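You operate a simulated robot arm through the tools that you are given. There is no shell and no other tool.

You run a simulated robot arm. Do the job below in one go: nothing can be reset, and whatever is moved stays where it is left.

Task
Repack the valve with the ring named on the packing card.
Fine: ring, collar, red clamp lever over it, clamp knob tight, then the wheel.
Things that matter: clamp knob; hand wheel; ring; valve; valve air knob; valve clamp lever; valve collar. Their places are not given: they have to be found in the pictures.

Only the result counts: the job must be done as asked and must still hold three seconds after the hand-in. Knocking over, shifting, dropping, spilling or breaking anything else fails it.

Robot
A 7-joint arm with a two-finger parallel gripper, fixed in place. Base frame: the origin is at the foot of the arm, x ahead of it, y to its left, z up; the work surface is at about z = 860. Units: mm, degrees, N and s.
With the tool pointing down near the work surface it reaches from about 100 to 640 mm from the base axis. Its first joint turns from -66.0 to 66.0 degrees. Payload 1.57 kg.
The TCP is the grasp point between the finger pads, 30 mm short of the fingertips. In the tool frame z runs along the fingers and y along their closing line. The gripper opens to 80 mm. The fingers are 17 mm wide and 12 mm thick; the gripper's body (40 by 82 mm) begins 80 mm behind the TCP.
Orientation is told as [roll, pitch, yaw] about the base's x, y, z axes, in that order, counted from this pose: with the fingers straight down and closing along the base's y, the tool's x points along the base's -x, its y along +y and its z along -z.

Tools
- The arm moves only by the tool drive_tool. Its arguments are lists of equal length, an entry for each row: "travel": the shift along the tool's x, y, z in mm, a list of three; "rotation": the turn, a rotation vector about the tool's x, y, z in degrees, a list of three; "fingers": the opening, from 0 (shut) to 1 (fully open). In form: {"travel": [[dx, dy, dz], ...], "rotation": [[ax, ay, az], ...], "fingers": [fingers, ...]}. A call has 1 to 20 rows; each row is the pose to reach, as a shift and turn from the pose commanded when the call began, along the tool's axes at that moment. Rows are played at 5 a second. More than 50 mm and 8.6 degrees between two rows, or a gripper value outside its range, and nothing of the call is played. Where a pose cannot be reached the arm comes as near as it can. A force on the tool above 50 N (or 10 N above the force at the start of the call, whichever is more), or a blocked arm, ends the call early, and 0.2 s more pass. The fingers move at their own pace (about 72 mm/s each) and stop on an object; they squeeze with about 39 N. The grip force told is the motor's: it shows also when the fingers shut on nothing. Time passes only in rows, and 0.2 s behind the last, so rows that repeat a pose let the fingers close. The reply holds the time, the measured pose of the TCP, the force on the tool along the base axes, the opening and the grip force, in the units named above and with some noise, with the torque about the TCP (base axes, N m) and any sound that the robot's microphone picked up, and new pictures: "pictures" is both (left out), scene, wrist or none.
- Cameras (640 x 400 px; columns grow to the right, rows downward): "scene" is fixed at [57.8, 432.9, 1427.9]; the picture's right is [-0.76, -0.65, 0.00], its down [-0.36, 0.41, -0.84] and it looks along [0.55, -0.64, -0.55] (base axes); focal length 247 px, centre (320, 200). "wrist" rides on the gripper at [72, -7, -122] in the tool frame; the picture's right is [0.09, 1.00, 0.00], its down [-0.84, 0.08, -0.54] and it looks along [-0.54, 0.05, 0.84] (tool axes); focal length 238 px, centre (320, 200).
- pixel_to_xyz(camera, pixels): there is no depth. For up to 12 entries [column, row, z] of the newest picture of that camera ("zoom" is the newest enlarged one), the place [x, y] in the base frame at which the ray of that pixel passes the height z, good to about 2 mm. The clock stands still meanwhile.
- enlarge(camera, box): a new picture of the part [left, top, right, bottom] of that camera's present view, enlarged. The clock stands still meanwhile.
- job_done(): hands the job in; it is judged then, once.

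Open the gripper and draw the arm clear of the work before you hand the job in, unless the task says otherwise.

The tools are called as name(argument=value, ...) on one line, values as JSON. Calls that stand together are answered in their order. drive_tool: Moves the arm, as the interface text tells. Its arguments: {"type":"object","properties":{"travel":{"type":"array","items":{"type":"array","items":{"type":"number"}}},"rotation":{"type":"array","items":{"type":"array","items":{"type":"number"}}},"fingers":{"type":"array","items":{"type":"number"}},"pictures":{"type":"string","enum":["both","scene","wrist","none"]}},"required":["travel","rotation","fingers"]} The other tools are called the same way: pixel_to_xyz (camera, pixels) gives the place at which the rays of pixels pass given heights; enlarge (camera, box) takes an enlarged picture of a part of a camera's view; job_done () hands the job in.

At the start:

```text
time_s: 0.0
position: [316.0, -34.4, 1310.9]
tool_rot: [0.0, 0.1, 0.0]
force: [-0.1, 0.0, -0.7]
wrist_torque: [0.01, -0.02, 0.03]
gripper_width: 80.1
gripper_force: 0.1
```

scene: 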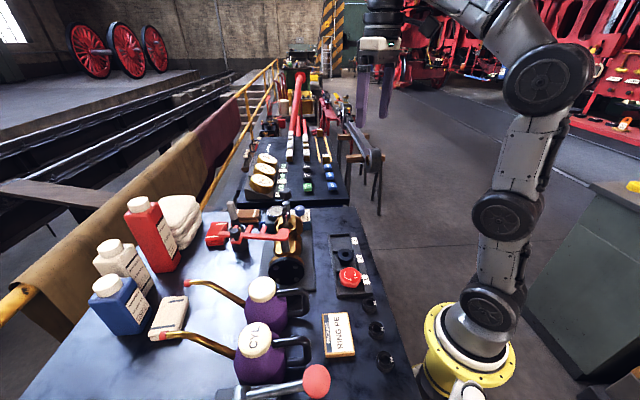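
wrist: 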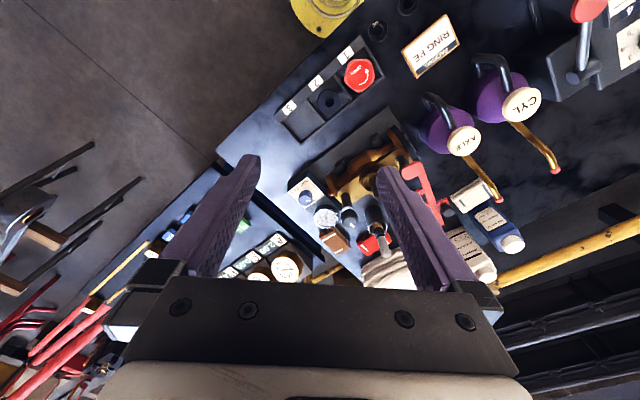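

I see the bench with the valve near scene pixel (285,250), a card at (338,335), and labelled sockets near (350,270). I'll enlarge these areas first.

enlarge(camera="scene", box=[190, 180, 390, 305])

enlarge(camera="scene", box=[290, 220, 420, 400])

enlarge(camera="wrist", box=[260, 0, 500, 150])

enlarge(camera="wrist", box=[220, 120, 460, 290])

```text
3.20 times, centred on (290, 242) of scene
```

zoom: 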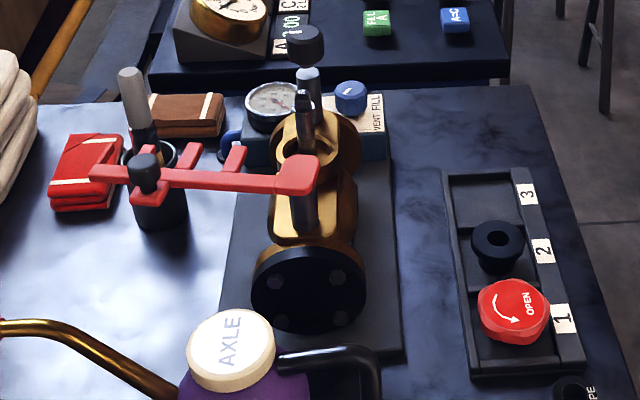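

```text
2.22 times, centred on (355, 310) of scene
```

zoom: 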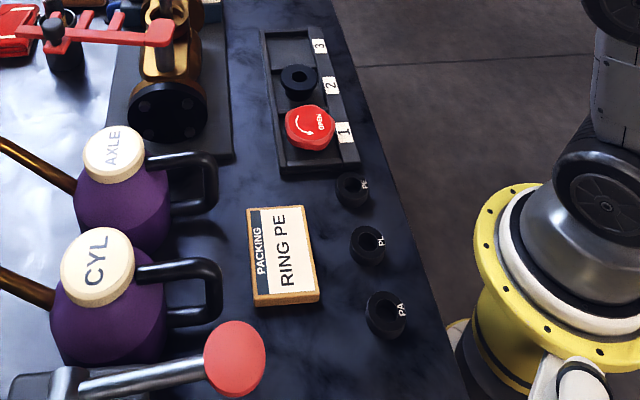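

```text
2.67 times, centred on (380, 75) of wrist
```

zoom: 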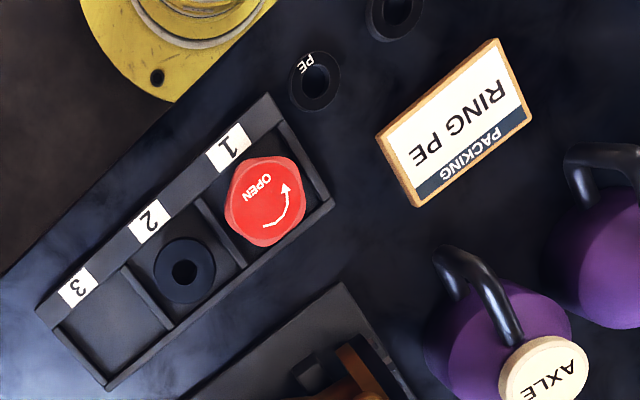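

```text
2.35 times, centred on (340, 205) of wrist
```

zoom: 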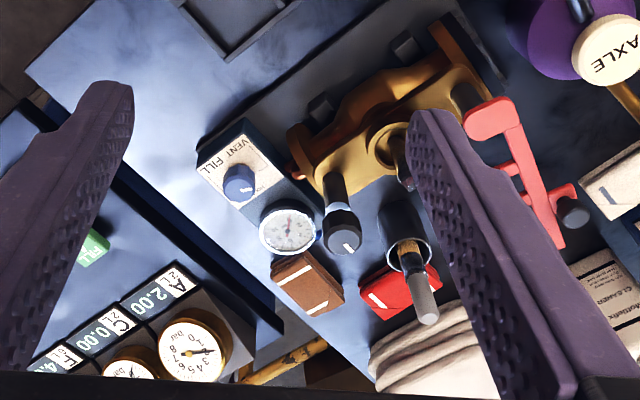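

The card says RING PE, with rings PE, PL and PA lying at the bench edge. I'll get positions of the main items.

pixel_to_xyz(camera="scene", pixels=[[369, 305, 875], [376, 329, 875], [385, 361, 875], [349, 278, 890], [346, 257, 880], [345, 238, 870], [285, 270, 900], [286, 230, 960], [235, 235, 940], [299, 211, 960], [275, 213, 920], [242, 210, 900]])

pixel_to_xyz(camera="wrist", pixels=[[378, 30, 875], [407, 3, 875], [359, 74, 890], [329, 101, 880], [305, 193, 920], [345, 217, 960], [325, 216, 920], [420, 180, 940], [370, 170, 940], [380, 240, 940]])

```text
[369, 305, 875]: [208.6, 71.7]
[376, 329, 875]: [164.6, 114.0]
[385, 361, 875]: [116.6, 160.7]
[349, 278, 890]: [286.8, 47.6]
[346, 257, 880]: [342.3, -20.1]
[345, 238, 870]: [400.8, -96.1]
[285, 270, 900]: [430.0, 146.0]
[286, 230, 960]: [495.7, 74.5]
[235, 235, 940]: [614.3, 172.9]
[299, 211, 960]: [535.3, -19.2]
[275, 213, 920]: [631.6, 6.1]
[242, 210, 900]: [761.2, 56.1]
```

```text
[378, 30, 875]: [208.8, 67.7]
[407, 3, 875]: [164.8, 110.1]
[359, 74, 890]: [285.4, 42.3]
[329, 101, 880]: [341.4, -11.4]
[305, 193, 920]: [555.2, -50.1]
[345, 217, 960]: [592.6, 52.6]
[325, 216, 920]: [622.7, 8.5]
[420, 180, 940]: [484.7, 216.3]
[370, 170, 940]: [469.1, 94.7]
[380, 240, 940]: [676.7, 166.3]
```

Positions from both cameras agree (PE ring ~(208.7,70), wheel ~(286,45), collar ~(342,-15)). I move down to a viewing pose in front of the valve to inspect it.

drive_tool(travel=[[-5, 17, 38], [-10, 34, 76], [-15, 51, 114], [-20, 68, 152], [-25, 86, 190], [-30, 104, 220]], rotation=[[0, 0, 0], [0, 0, 0], [0, 0, 0], [0, 0, 0], [0, 0, 0], [0, 0, 0]], fingers=[1, 1, 1, 1, 1, 1])

```text
time_s: 1.4
position: [345.4, 71.6, 1091.2]
tool_rot: [-0.1, -0.1, 0.0]
force: [-0.5, 1.0, -0.3]
wrist_torque: [0.0, -0.01, 0.01]
gripper_width: 79.8
gripper_force: 0.0
```

scene: 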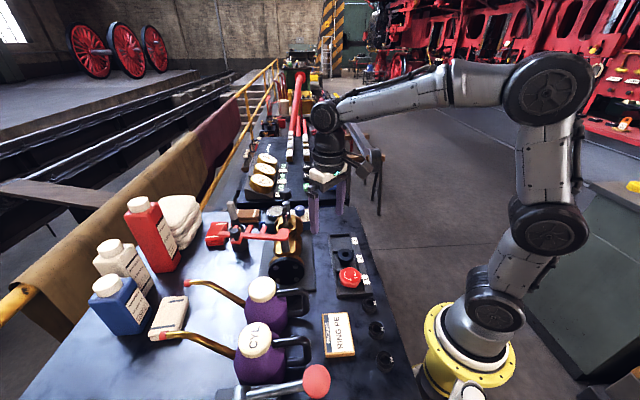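
wrist: 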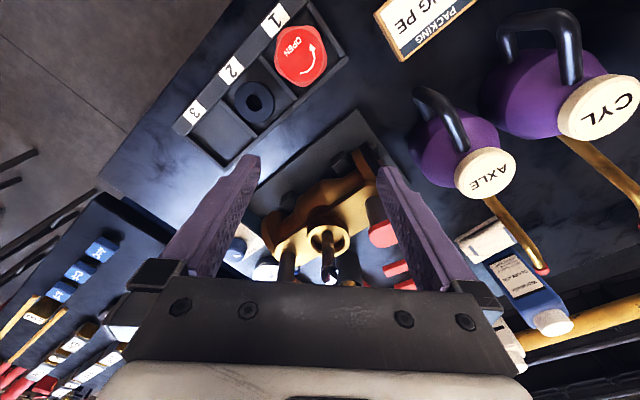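

The valve is half hidden by the gripper, so I move further in +x so that it lands in the upper half of the wrist picture.

drive_tool(travel=[[-45, 3, 0], [-90, 6, 0], [-135, 9, 0], [-175, 12, 0]], rotation=[[0, 0, 0], [0, 0, 0], [0, 0, 0], [0, 0, 0]], fingers=[1, 1, 1, 1])

```text
time_s: 2.4
position: [501.4, 78.7, 1089.1]
tool_rot: [-0.3, 2.9, -0.7]
force: [-12.0, -1.7, 1.3]
wrist_torque: [-0.1, 0.25, -0.53]
gripper_width: 79.8
gripper_force: 0.1
stopped in row 4: the force on the tool passed its limit at 78 N (the readings are from after the stop); the commanded pose is now the measured one
```

scene: 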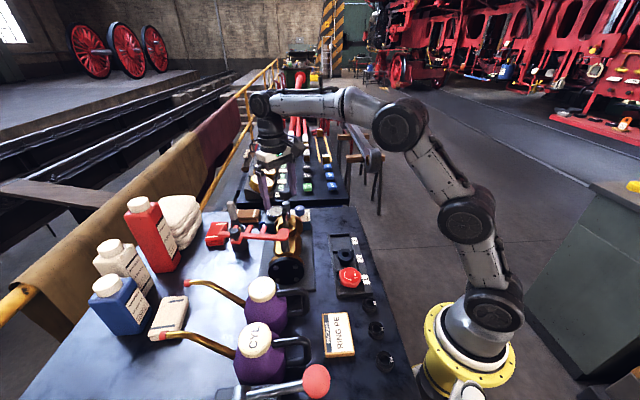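
wrist: 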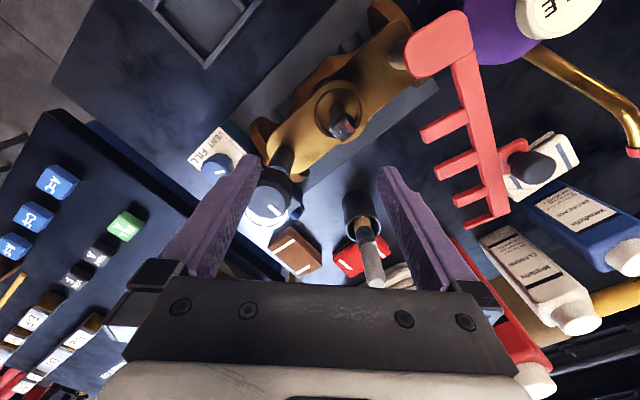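

The arm stopped on a 78 N contact, possibly a finger against the tall knob at wrist (265,205). I back off and rise, then check that nothing moved.

drive_tool(travel=[[15, 0, -5], [25, 0, -45], [25, 0, -85]], rotation=[[0, 0, 0], [0, 0, 0], [0, 0, 0]], fingers=[1, 1, 1])

enlarge(camera="scene", box=[190, 180, 390, 305])

enlarge(camera="wrist", box=[180, 0, 500, 200])

```text
time_s: 3.2
position: [482.3, 80.0, 1176.7]
tool_rot: [-0.2, 2.6, -0.5]
force: [-0.5, 0.2, 0.6]
wrist_torque: [-0.05, -0.01, 0.01]
gripper_width: 80.3
gripper_force: 0.1
```

scene: 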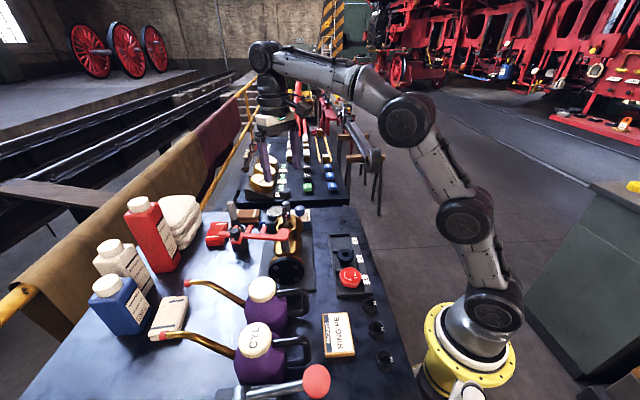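
wrist: 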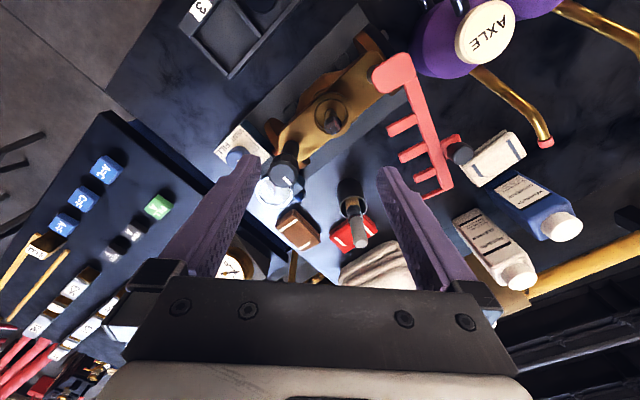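

```text
3.20 times, centred on (290, 242) of scene
```

zoom: 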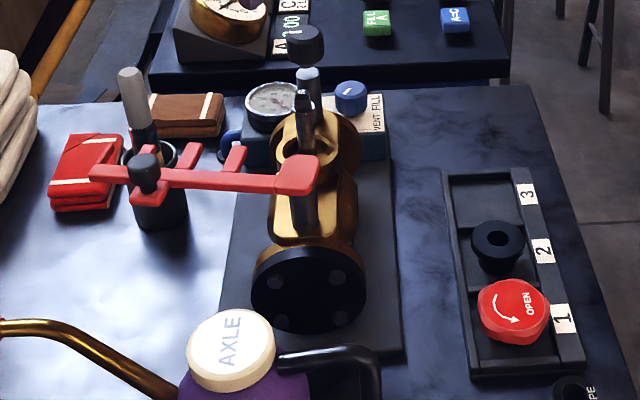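

```text
2.00 times, centred on (340, 100) of wrist
```

zoom: 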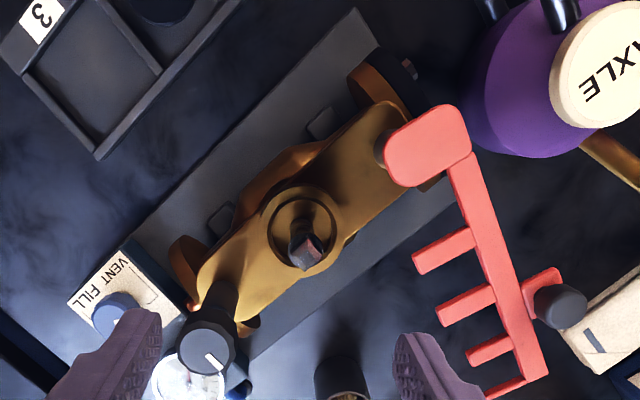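

Nothing appears displaced. I take closer renderings of the valve parts from both cameras.

enlarge(camera="scene", box=[260, 185, 320, 225])

enlarge(camera="scene", box=[205, 205, 305, 270])

enlarge(camera="wrist", box=[220, 70, 380, 190])

enlarge(camera="wrist", box=[340, 40, 500, 210])

```text
10.00 times, centred on (290, 205) of scene
```

zoom: 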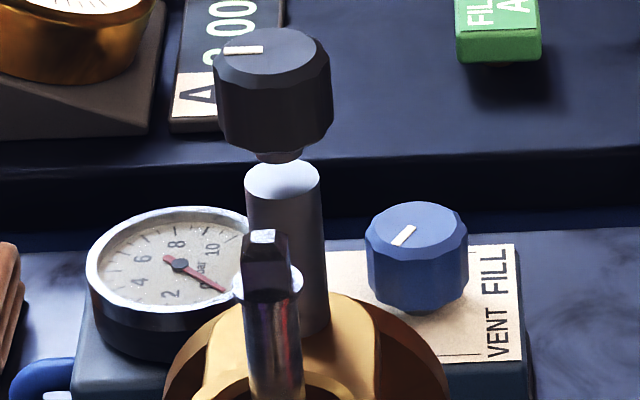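

```text
6.15 times, centred on (255, 238) of scene
```

zoom: 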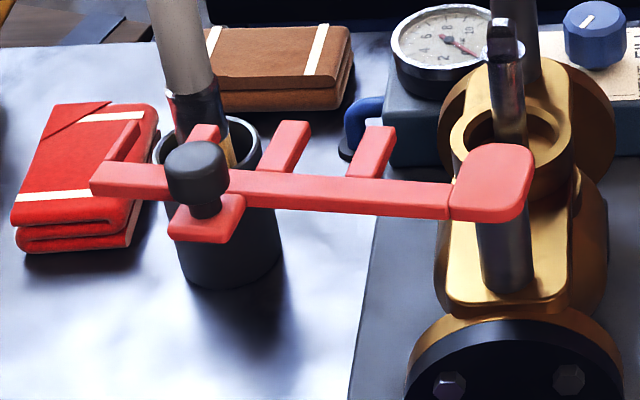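

```text
3.33 times, centred on (300, 130) of wrist
```

zoom: 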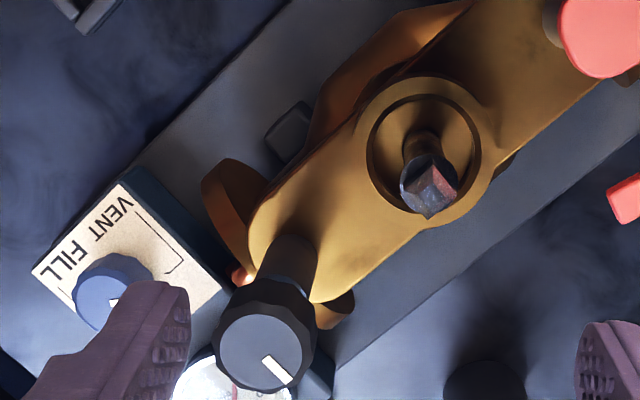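

```text
2.35 times, centred on (420, 125) of wrist
```

zoom: 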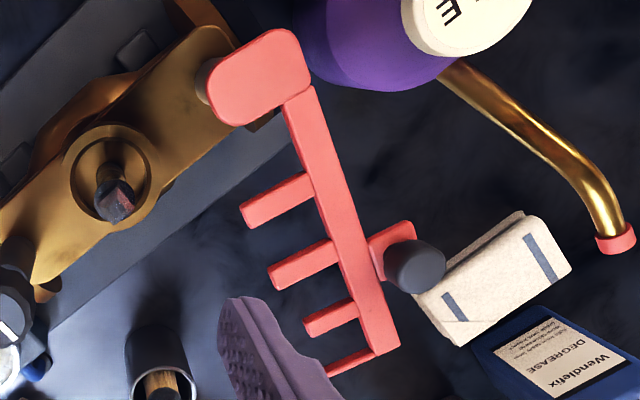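

I triangulate key points (clamp knob top, pivot pad, stem top, body bore, handle, pot, brush tip, air knob) using both cameras at two heights.

pixel_to_xyz(camera="scene", pixels=[[285, 190, 900], [285, 190, 1050], [283.5, 234.7, 900], [283.5, 234.7, 1050], [284.5, 209, 900], [284.5, 209, 1050], [286.7, 226.6, 900], [286.7, 226.6, 1050], [234.7, 231.5, 900], [234.7, 231.5, 1050], [299.5, 207, 900], [299.5, 207, 1050]])

pixel_to_xyz(camera="wrist", pixels=[[282, 173.5, 900], [282, 173.5, 1050], [392.3, 71.8, 900], [392.3, 71.8, 1050], [336, 125.5, 900], [336, 125.5, 1050], [331.5, 112, 900], [331.5, 112, 1050], [464.7, 152.7, 900], [464.7, 152.7, 1050], [238.5, 152.5, 900], [238.5, 152.5, 1050]])

pixel_to_xyz(camera="scene", pixels=[[237, 229, 900], [237, 229, 1050], [230.6, 202, 900], [230.6, 202, 1050]])

pixel_to_xyz(camera="wrist", pixels=[[352, 193, 900], [352, 193, 1050], [360, 243, 900], [360, 243, 1050]])

```text
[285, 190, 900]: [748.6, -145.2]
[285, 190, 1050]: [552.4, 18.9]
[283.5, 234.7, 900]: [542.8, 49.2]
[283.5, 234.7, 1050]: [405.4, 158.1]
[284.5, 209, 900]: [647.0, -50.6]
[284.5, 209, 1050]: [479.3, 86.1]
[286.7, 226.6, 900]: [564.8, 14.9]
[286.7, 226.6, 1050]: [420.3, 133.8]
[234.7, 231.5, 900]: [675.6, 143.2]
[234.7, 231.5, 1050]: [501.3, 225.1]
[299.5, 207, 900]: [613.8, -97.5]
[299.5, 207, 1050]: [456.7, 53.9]
```

```text
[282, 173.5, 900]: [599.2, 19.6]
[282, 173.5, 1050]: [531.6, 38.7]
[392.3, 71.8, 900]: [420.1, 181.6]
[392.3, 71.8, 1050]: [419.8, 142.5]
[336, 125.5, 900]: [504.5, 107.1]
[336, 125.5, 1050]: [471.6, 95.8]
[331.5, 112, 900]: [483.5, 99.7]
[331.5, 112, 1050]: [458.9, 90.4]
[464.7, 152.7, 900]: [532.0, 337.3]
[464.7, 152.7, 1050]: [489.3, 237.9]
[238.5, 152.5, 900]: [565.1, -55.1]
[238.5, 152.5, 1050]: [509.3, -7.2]
```

```text
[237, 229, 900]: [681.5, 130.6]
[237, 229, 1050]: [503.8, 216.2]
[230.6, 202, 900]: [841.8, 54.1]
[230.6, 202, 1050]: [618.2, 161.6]
```

```text
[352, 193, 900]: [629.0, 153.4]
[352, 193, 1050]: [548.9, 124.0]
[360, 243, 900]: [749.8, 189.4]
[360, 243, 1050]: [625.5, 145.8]
```

Triangulated: clamp knob top (521,43,1074), pivot pad (420,147,1034), stem top (469,95,1059), bore top z≈1000, handle top (486,231,1062), air knob (540,-33,~965). I shift in -y for a view of gauge and air knob between the fingers.

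drive_tool(travel=[[0, -40, 0], [0, -80, 0]], rotation=[[0, 0, 0], [0, -2.6, 0]], fingers=[1, 1], pictures="wrist")

enlarge(camera="wrist", box=[250, 100, 410, 220])

enlarge(camera="scene", box=[266, 202, 290, 217])

```text
time_s: 3.8
position: [481.0, 0.1, 1177.3]
tool_rot: [-0.3, 0.0, -0.6]
force: [-0.6, -1.0, -0.2]
wrist_torque: [0.01, -0.04, 0.02]
gripper_width: 80.1
gripper_force: 0.1
```

wrist: 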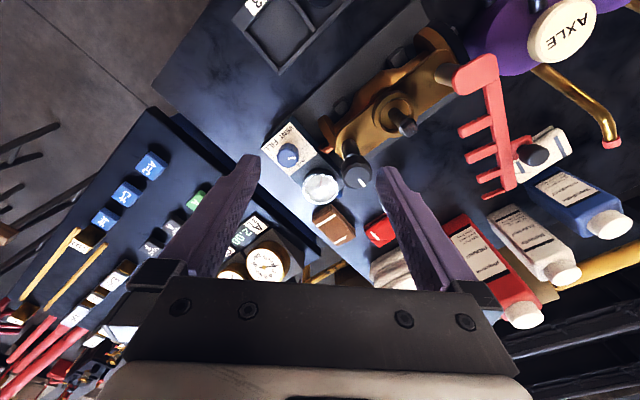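

```text
3.33 times, centred on (330, 160) of wrist
```

zoom: 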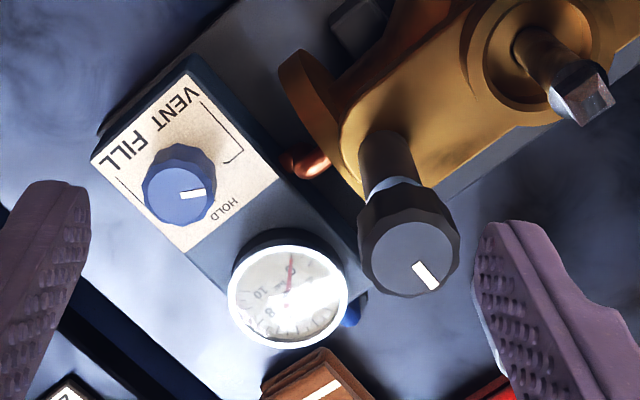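

```text
16.00 times, centred on (278, 210) of scene
```

zoom: 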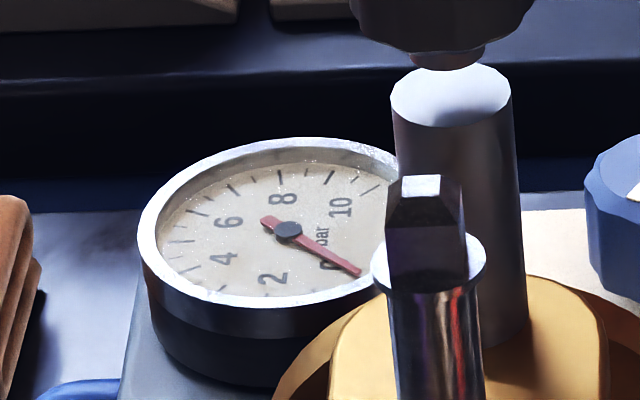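

Gauge reads 0 bar with the air knob at HOLD, so no pressure is present. Next I move back over the rings and tray for a close look.

drive_tool(travel=[[45, 10, 0], [90, 25, 0], [135, 40, 20], [180, 55, 60], [205, 65, 100], [215, 70, 130]], rotation=[[0, 0, 0], [0, 0, 0], [0, 0, 0], [0, 0, 0], [0, 0, 0], [0, 0, 0]], fingers=[1, 1, 1, 1, 1, 1])

enlarge(camera="wrist", box=[240, 20, 440, 150])

enlarge(camera="scene", box=[325, 225, 405, 310])

```text
refused: row 3 steps farther than a row can; nothing moved
```

```text
3.08 times, centred on (340, 85) of wrist
```

zoom: 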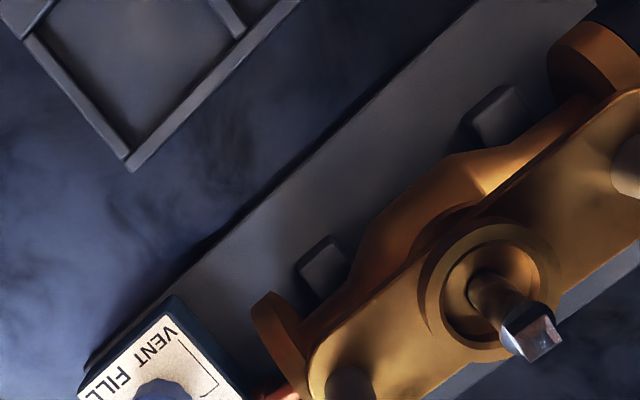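

```text
4.71 times, centred on (365, 268) of scene
```

zoom: 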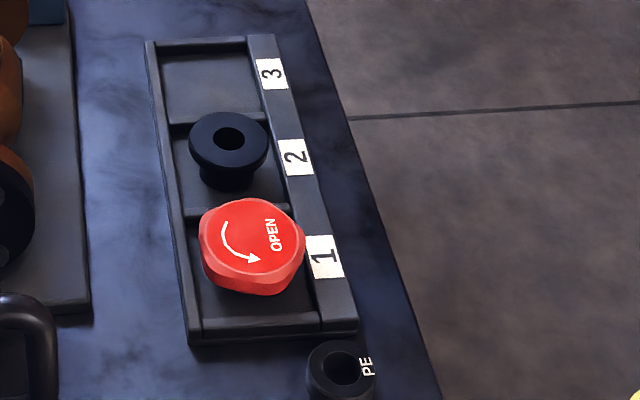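

The call was refused for step size; I repeat the move with smaller steps.

drive_tool(travel=[[45, 10, 0], [90, 20, 0], [130, 35, 20], [165, 50, 50], [195, 60, 85], [205, 67, 130], [210, 70, 160]], rotation=[[0, 0, 0], [0, 0, 0], [0, 0, 0], [0, 0, 0], [0, 0, 0], [0, 0, 0], [0, 0, 0]], fingers=[1, 1, 1, 1, 1, 1, 1])

enlarge(camera="wrist", box=[200, 0, 440, 150])

```text
time_s: 5.4
position: [271.9, 70.8, 1015.9]
tool_rot: [-0.3, -0.1, -0.6]
force: [0.9, -0.3, -0.2]
wrist_torque: [-0.02, -0.01, 0.01]
gripper_width: 80.0
gripper_force: 0.0
```

scene: 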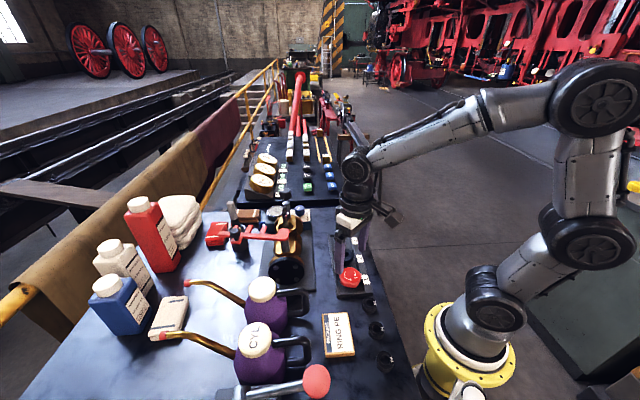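
wrist: 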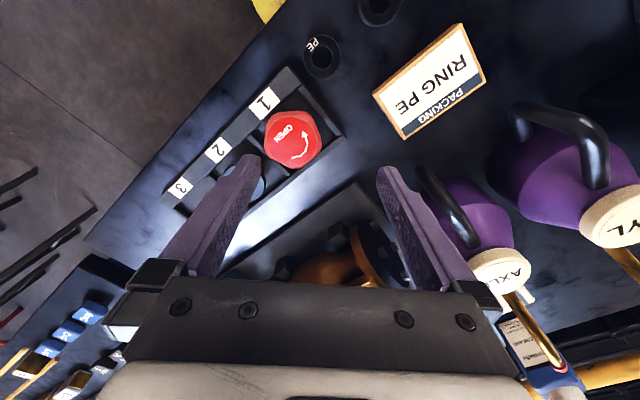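

```text
2.67 times, centred on (320, 75) of wrist
```

zoom: 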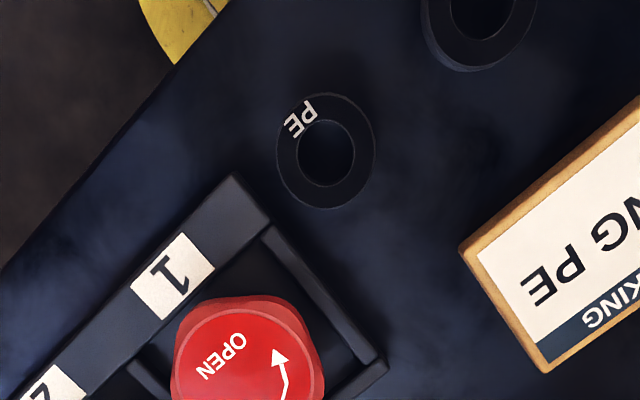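

I triangulate the PE ring top (wrist 322,57; scene 370,303.5), wheel top and collar flange.

pixel_to_xyz(camera="wrist", pixels=[[321.9, 57.4, 860], [321.9, 57.4, 900], [293, 138, 860], [293, 138, 920], [340.6, 57.4, 880], [303, 57.4, 880]])

pixel_to_xyz(camera="scene", pixels=[[369.9, 303.5, 860], [369.9, 303.5, 900], [350.1, 275.4, 860], [350.1, 275.4, 920], [345.5, 255.3, 860], [345.5, 255.3, 920], [345.5, 260, 860]])

```text
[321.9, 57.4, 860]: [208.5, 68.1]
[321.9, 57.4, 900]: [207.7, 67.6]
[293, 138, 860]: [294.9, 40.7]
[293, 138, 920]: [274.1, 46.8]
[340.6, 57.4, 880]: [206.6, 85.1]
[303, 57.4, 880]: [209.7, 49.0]
```

```text
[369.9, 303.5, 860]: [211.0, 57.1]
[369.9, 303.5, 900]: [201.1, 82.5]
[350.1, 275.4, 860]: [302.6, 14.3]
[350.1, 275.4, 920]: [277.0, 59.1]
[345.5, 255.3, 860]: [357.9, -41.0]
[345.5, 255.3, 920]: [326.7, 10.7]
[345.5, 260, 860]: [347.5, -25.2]
```

Ring PE: centre (208,68), top ≈877, about 36 mm across. I rotate the tool to yaw -45 and move over the ring so that the jaws close across the clear direction.

drive_tool(travel=[[11, 0, 0], [22, -1, 0], [33, -1, 0], [44, -2, 0], [54, -2, 0], [64, -3, 0], [64, -3, 0]], rotation=[[0, 0, 7.5], [0, 0, 15], [0, 0, 22.5], [0, 0, 30], [0, 0, 37.5], [0, 0, 45], [0, 0, 45]], fingers=[0.85, 0.85, 0.85, 0.85, 0.85, 0.85, 0.85])

enlarge(camera="wrist", box=[220, 100, 420, 225])

```text
time_s: 7.0
position: [206.0, 68.5, 1014.3]
tool_rot: [-0.2, -0.2, -45.6]
force: [0.4, 1.0, 0.0]
wrist_torque: [-0.01, -0.01, 0.02]
gripper_width: 68.0
gripper_force: 0.1
```

scene: 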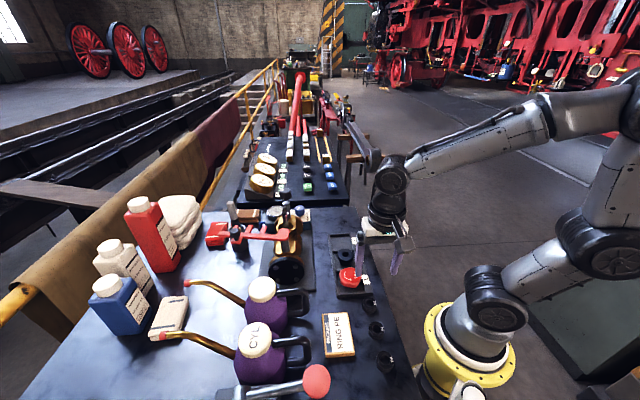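
wrist: 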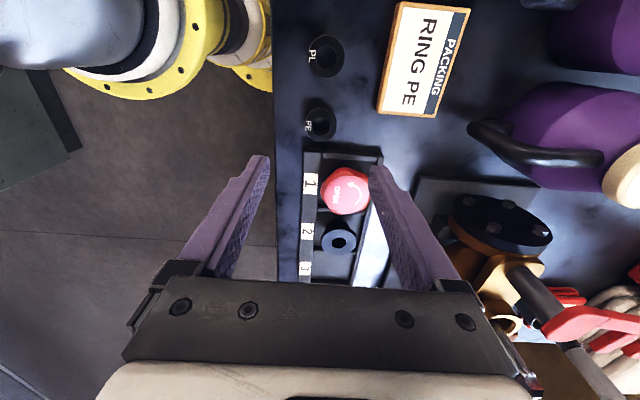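

```text
3.20 times, centred on (320, 162) of wrist
```

zoom: 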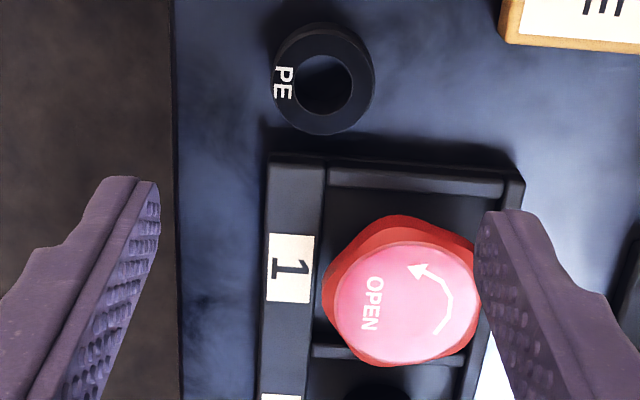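

The PE ring is at zoom (323,82), and the path down is clear of the tray. I refine its centre.

pixel_to_xyz(camera="zoom", pixels=[[323, 82, 877], [323, 85, 870], [395, 303, 901], [278, 82, 877], [370, 82, 877]])

pixel_to_xyz(camera="wrist", pixels=[[339, 240, 890], [339, 240, 900]])

```text
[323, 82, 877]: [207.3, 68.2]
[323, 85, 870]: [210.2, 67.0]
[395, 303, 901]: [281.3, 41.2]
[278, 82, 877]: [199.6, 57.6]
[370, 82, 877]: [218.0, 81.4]
```

```text
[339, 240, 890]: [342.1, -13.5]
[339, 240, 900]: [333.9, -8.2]
```

I align to (208,68) and descend so that the fingertips reach about z=867.

drive_tool(travel=[[-1.8, 1.1, 40], [-1.8, 1.1, 80], [-1.8, 1.1, 105], [-1.8, 1.1, 116], [-1.8, 1.1, 116]], rotation=[[0, 0, 0], [0, 0, 0], [0, 0, 0], [0, 0, 0], [0, 0, 0]], fingers=[0.75, 0.75, 0.75, 0.75, 0.75])

enlarge(camera="wrist", box=[220, 100, 420, 225])

```text
time_s: 8.2
position: [209.0, 68.2, 899.8]
tool_rot: [-0.3, -0.2, -45.6]
force: [-0.6, 0.2, -1.0]
wrist_torque: [0.02, -0.02, 0.0]
gripper_width: 59.9
gripper_force: 0.1
```

scene: 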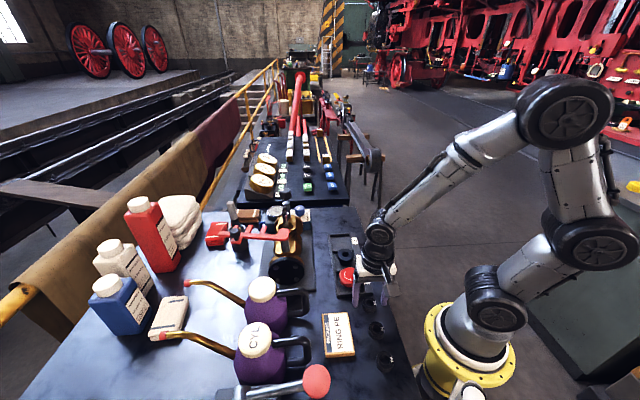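
wrist: 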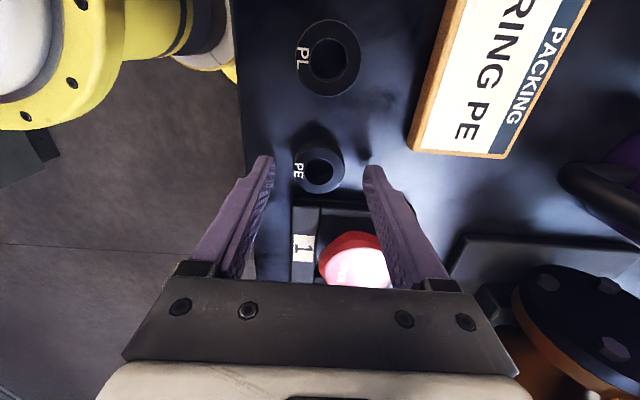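

```text
3.20 times, centred on (320, 162) of wrist
```

zoom: 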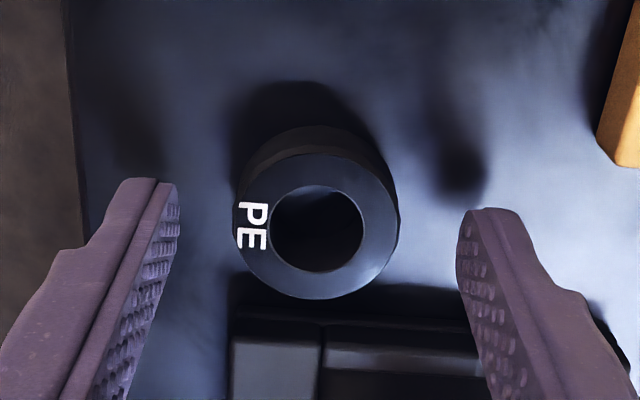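

The ring sits centrally between the fingers at zoom (320,225). I close gently here and check.

pixel_to_xyz(camera="zoom", pixels=[[320, 226, 877], [239, 226, 877], [400, 226, 877], [320, 298, 877], [320, 154, 877]])

drive_tool(travel=[[0, 0, 2], [0, 0, 2], [0, 0, 2], [0, 0, 2]], rotation=[[0, 0, 0], [0, 0, 0], [0, 0, 0], [0, 0, 0]], fingers=[0.5, 0.2, 0.2, 0.2], pictures="wrist")

enlarge(camera="wrist", box=[220, 100, 420, 225])

```text
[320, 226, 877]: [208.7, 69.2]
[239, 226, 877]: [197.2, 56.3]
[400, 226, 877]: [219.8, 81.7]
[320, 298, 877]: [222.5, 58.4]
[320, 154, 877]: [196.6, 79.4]
```

```text
time_s: 9.2
position: [209.5, 67.4, 898.5]
tool_rot: [-0.3, -0.3, -45.6]
force: [-3.8, -3.3, 8.6]
wrist_torque: [-0.13, 0.12, -0.02]
gripper_width: 34.9
gripper_force: 39.0
```

wrist: 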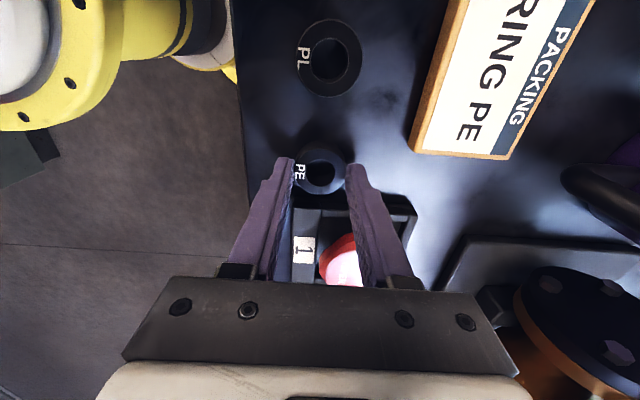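

```text
3.20 times, centred on (320, 162) of wrist
```

zoom: 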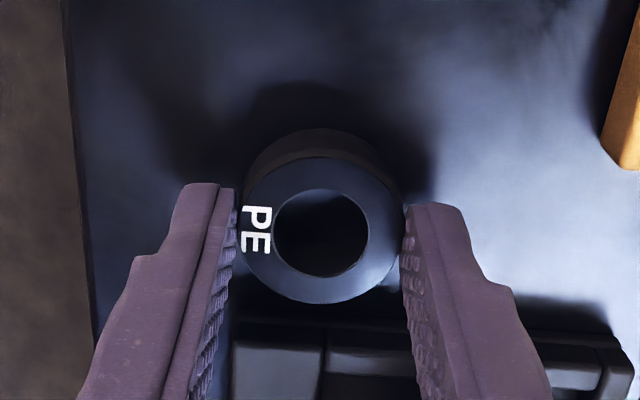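

Ring gripped at 34.9 mm with 39 N. I lift straight up and look.

drive_tool(travel=[[0, 0, -10], [0, 0, -40], [0, 0, -85], [0, 0, -130], [0, 0, -175], [0, 0, -220]], rotation=[[0, 0, 0], [0, 0, 0], [0, 0, 0], [0, 0, 0], [0, 0, 0], [0, 0, 0]], fingers=[0.2, 0.2, 0.2, 0.2, 0.2, 0.2])

enlarge(camera="wrist", box=[220, 100, 420, 225])

enlarge(camera="scene", box=[330, 160, 450, 240])

```text
time_s: 10.6
position: [209.2, 68.4, 1117.6]
tool_rot: [-0.2, -0.2, -45.5]
force: [0.2, -0.4, -0.3]
wrist_torque: [0.01, 0.0, -0.02]
gripper_width: 34.7
gripper_force: 39.2
```

scene: 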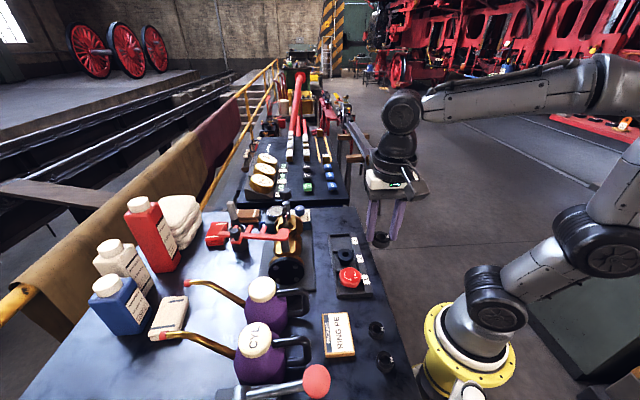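
wrist: 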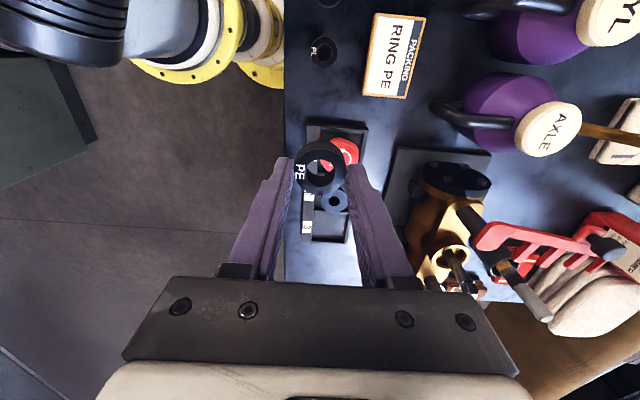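

```text
3.20 times, centred on (320, 162) of wrist
```

zoom: 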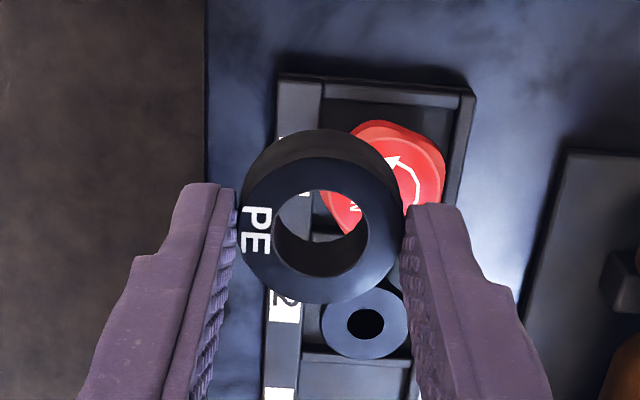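

```text
5.00 times, centred on (390, 200) of scene
```

zoom: 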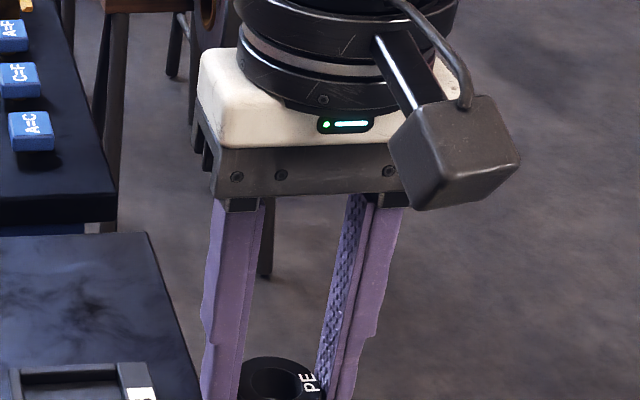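

Ring is held level at the tips. I compute its centre relative to the TCP, and confirm valve stem/bore coordinates from this view.

pixel_to_xyz(camera="zoom", pixels=[[320, 232, 1096], [320, 228, 1096], [320, 157, 1096], [320, 303, 1096]])

enlarge(camera="wrist", box=[400, 170, 560, 310])

```text
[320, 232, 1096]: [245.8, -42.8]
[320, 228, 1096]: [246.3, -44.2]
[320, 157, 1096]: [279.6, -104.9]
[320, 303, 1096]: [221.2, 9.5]
```

```text
2.86 times, centred on (480, 240) of wrist
```

zoom: 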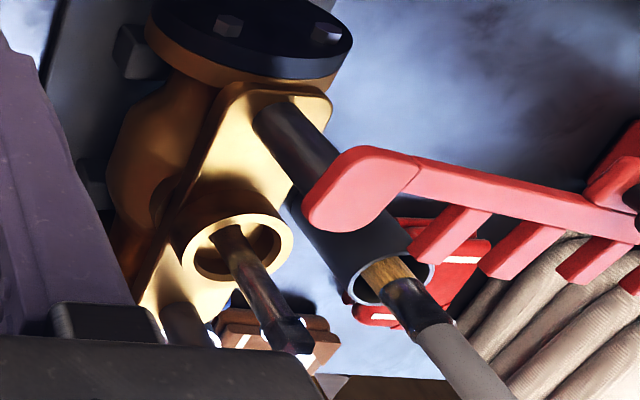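

The zoom reference was the scene picture, so I recompute with wrist pixels (320,172).

pixel_to_xyz(camera="wrist", pixels=[[320, 172.5, 1096], [320, 149, 1096], [320, 194.7, 1096], [295.5, 172, 1096], [345.5, 172, 1096]])

```text
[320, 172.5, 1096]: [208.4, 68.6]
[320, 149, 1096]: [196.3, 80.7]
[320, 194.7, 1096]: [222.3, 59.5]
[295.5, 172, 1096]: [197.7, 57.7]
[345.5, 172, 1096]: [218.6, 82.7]
```

The ring centre coincides with the TCP within ~1 mm. I carry it high to a pose where the camera looks straight down on the stem, to measure the stem precisely.

drive_tool(travel=[[0, 0, -28], [-33.5, 29.3, -28], [-67, 58.6, -28], [-100.5, 87.9, -28], [-134, 117, -28], [-168, 146.4, -28], [-201.5, 175.6, -28], [-235.1, 204.9, -28], [-235.1, 204.9, -28]], rotation=[[0, 0, 0], [0, 0, 0], [0, 0, 0], [0, 0, 0], [0, 0, 0], [0, 0, 0], [0, 0, 0], [0, 0, 0], [0, 0, 0]], fingers=[0.2, 0.2, 0.2, 0.2, 0.2, 0.2, 0.2, 0.2, 0.2])

enlarge(camera="wrist", box=[240, 0, 400, 100])

```text
time_s: 12.6
position: [521.6, 42.9, 1145.8]
tool_rot: [-0.3, -0.2, -45.7]
force: [0.0, 0.6, -0.4]
wrist_torque: [0.01, 0.01, 0.01]
gripper_width: 34.8
gripper_force: 39.0
```

scene: 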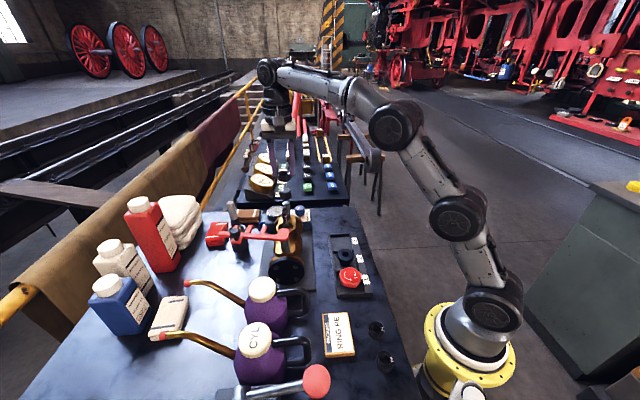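
wrist: 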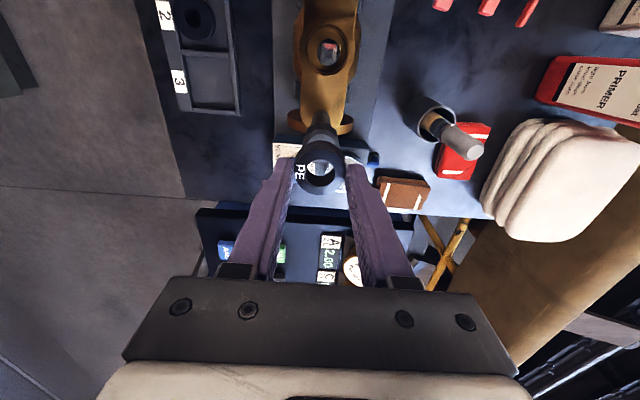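

```text
4.00 times, centred on (320, 50) of wrist
```

zoom: 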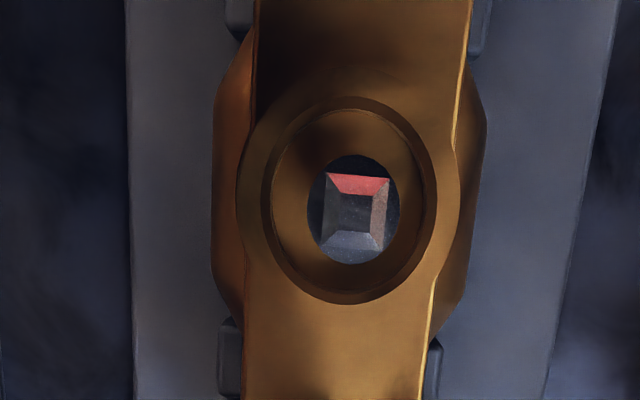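

The stem's square end is at zoom (357,210) and the bore around (350,200). I convert these.

pixel_to_xyz(camera="zoom", pixels=[[356, 212, 1059], [352.5, 210, 1048], [350, 201, 1000], [307, 210, 1048], [399, 210, 1048], [352, 155, 1048], [352, 265, 1048], [326, 172, 1052], [390, 178, 1052], [322, 246, 1052], [386, 252, 1052]])

pixel_to_xyz(camera="wrist", pixels=[[320, 172.5, 1124], [320, 149, 1124], [320, 194.7, 1124], [295.5, 172, 1124], [345.5, 172, 1124]])

```text
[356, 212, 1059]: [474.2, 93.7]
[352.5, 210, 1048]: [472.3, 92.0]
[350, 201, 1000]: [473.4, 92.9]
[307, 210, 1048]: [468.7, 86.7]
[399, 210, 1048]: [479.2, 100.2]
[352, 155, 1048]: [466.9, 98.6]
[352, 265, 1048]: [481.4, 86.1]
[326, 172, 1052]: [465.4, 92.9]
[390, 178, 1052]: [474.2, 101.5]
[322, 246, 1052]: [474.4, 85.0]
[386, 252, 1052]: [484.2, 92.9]
```

```text
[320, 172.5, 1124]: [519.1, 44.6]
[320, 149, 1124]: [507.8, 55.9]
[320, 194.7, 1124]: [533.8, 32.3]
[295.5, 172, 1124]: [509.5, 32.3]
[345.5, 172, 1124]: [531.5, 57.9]
```

Ring-to-stem offset measured in the same picture is (-46.7, +48.4) mm; I move by that at the same height and check alignment through the ring hole.

drive_tool(travel=[[34, 0.2, 0], [67.2, 0.4, 0], [67.2, 0.4, 15], [67.2, 0.4, 25], [67.2, 0.4, 25]], rotation=[[0, 0, 0], [0, 0, 0], [0, 0, 0], [0, 0, 0], [0, 0, 0]], fingers=[0.2, 0.2, 0.2, 0.2, 0.2])

enlarge(camera="wrist", box=[260, 130, 380, 210])

enlarge(camera="scene", box=[255, 180, 315, 230])

```text
time_s: 13.8
position: [473.5, 92.2, 1119.4]
tool_rot: [-0.3, -0.3, -45.5]
force: [1.0, -0.4, 0.5]
wrist_torque: [0.0, 0.01, -0.01]
gripper_width: 35.0
gripper_force: 38.8
```

scene: 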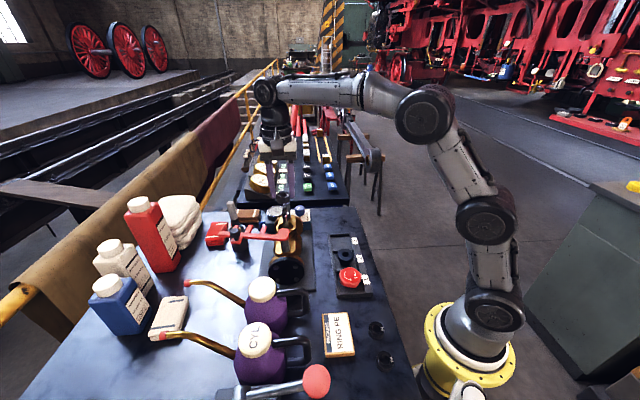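
wrist: 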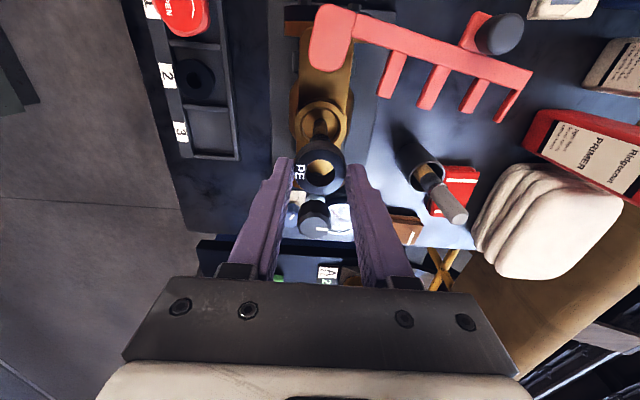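

```text
5.00 times, centred on (320, 170) of wrist
```

zoom: 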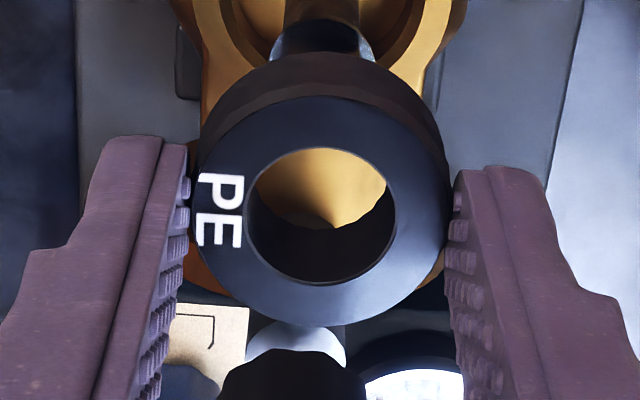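

```text
8.00 times, centred on (285, 205) of scene
```

zoom: 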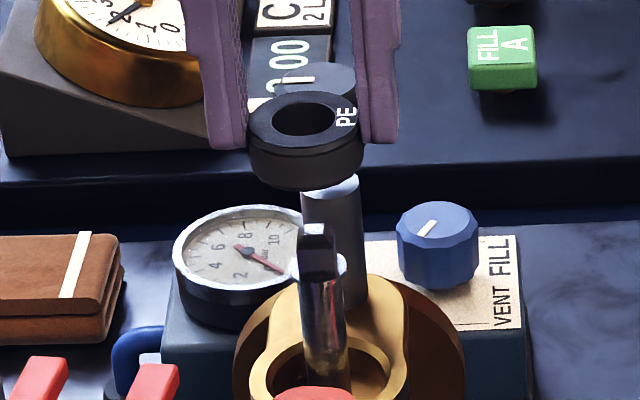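

From the scene view the stem seems slightly right of the ring's vertical line. I zoom in to quantify it.

enlarge(camera="scene", box=[272, 188, 296, 228])

```text
10.00 times, centred on (284, 208) of scene
```

zoom: 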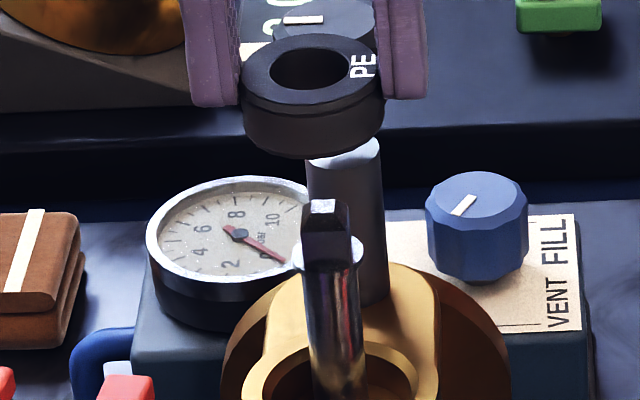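

Extrapolating the stem's slant, the ring hole lies on the stem axis within about 0.5 mm. I descend gradually 30 mm and check for contact.

drive_tool(travel=[[0, 0, 8], [0, 0, 16], [0, 0, 22], [0, 0, 26], [0, 0, 30], [0, 0, 34]], rotation=[[0, 0, 0], [0, 0, 0], [0, 0, 0], [0, 0, 0], [0, 0, 0], [0, 0, 0]], fingers=[0.2, 0.2, 0.2, 0.2, 0.2, 0.2])

enlarge(camera="wrist", box=[260, 130, 380, 210])

enlarge(camera="scene", box=[264, 188, 304, 228])

```text
time_s: 15.2
position: [474.1, 93.2, 1086.2]
tool_rot: [-0.3, -0.2, -45.6]
force: [0.5, -0.8, -0.8]
wrist_torque: [-0.07, -0.02, 0.0]
gripper_width: 35.0
gripper_force: 39.1
```

scene: 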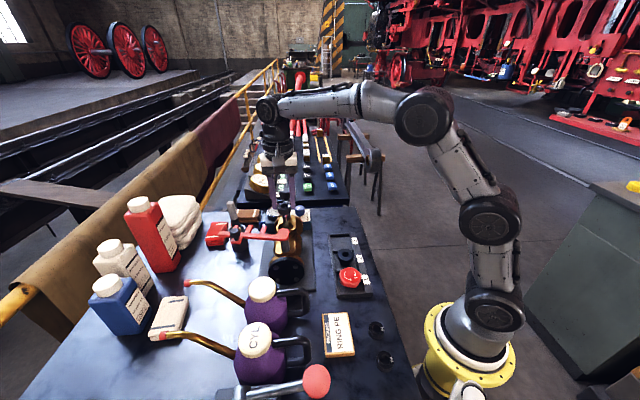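
wrist: 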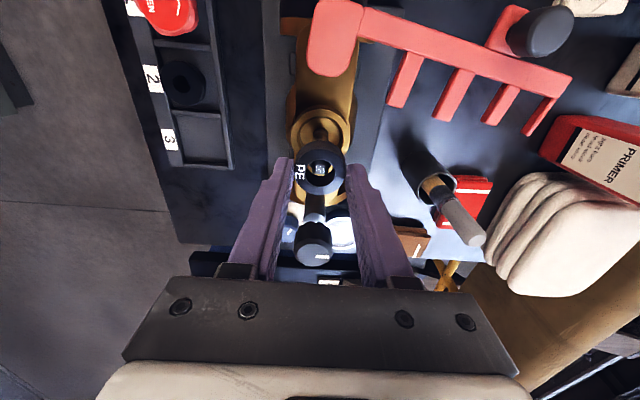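

```text
5.00 times, centred on (320, 170) of wrist
```

zoom: 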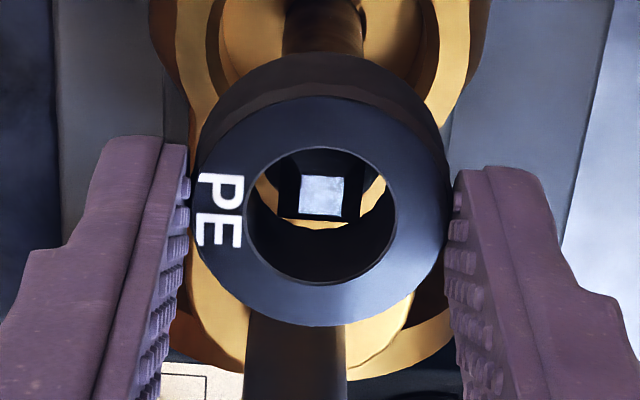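

```text
10.00 times, centred on (284, 208) of scene
```

zoom: 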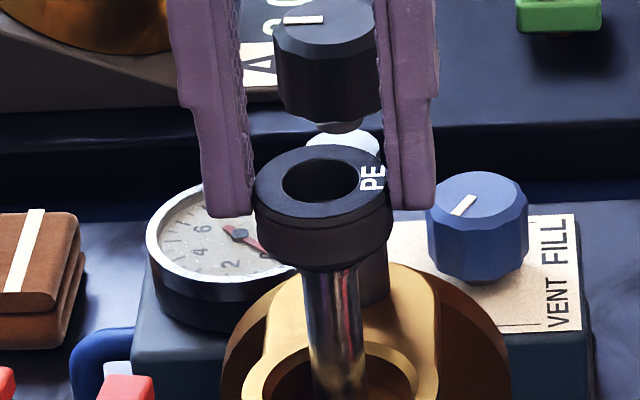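

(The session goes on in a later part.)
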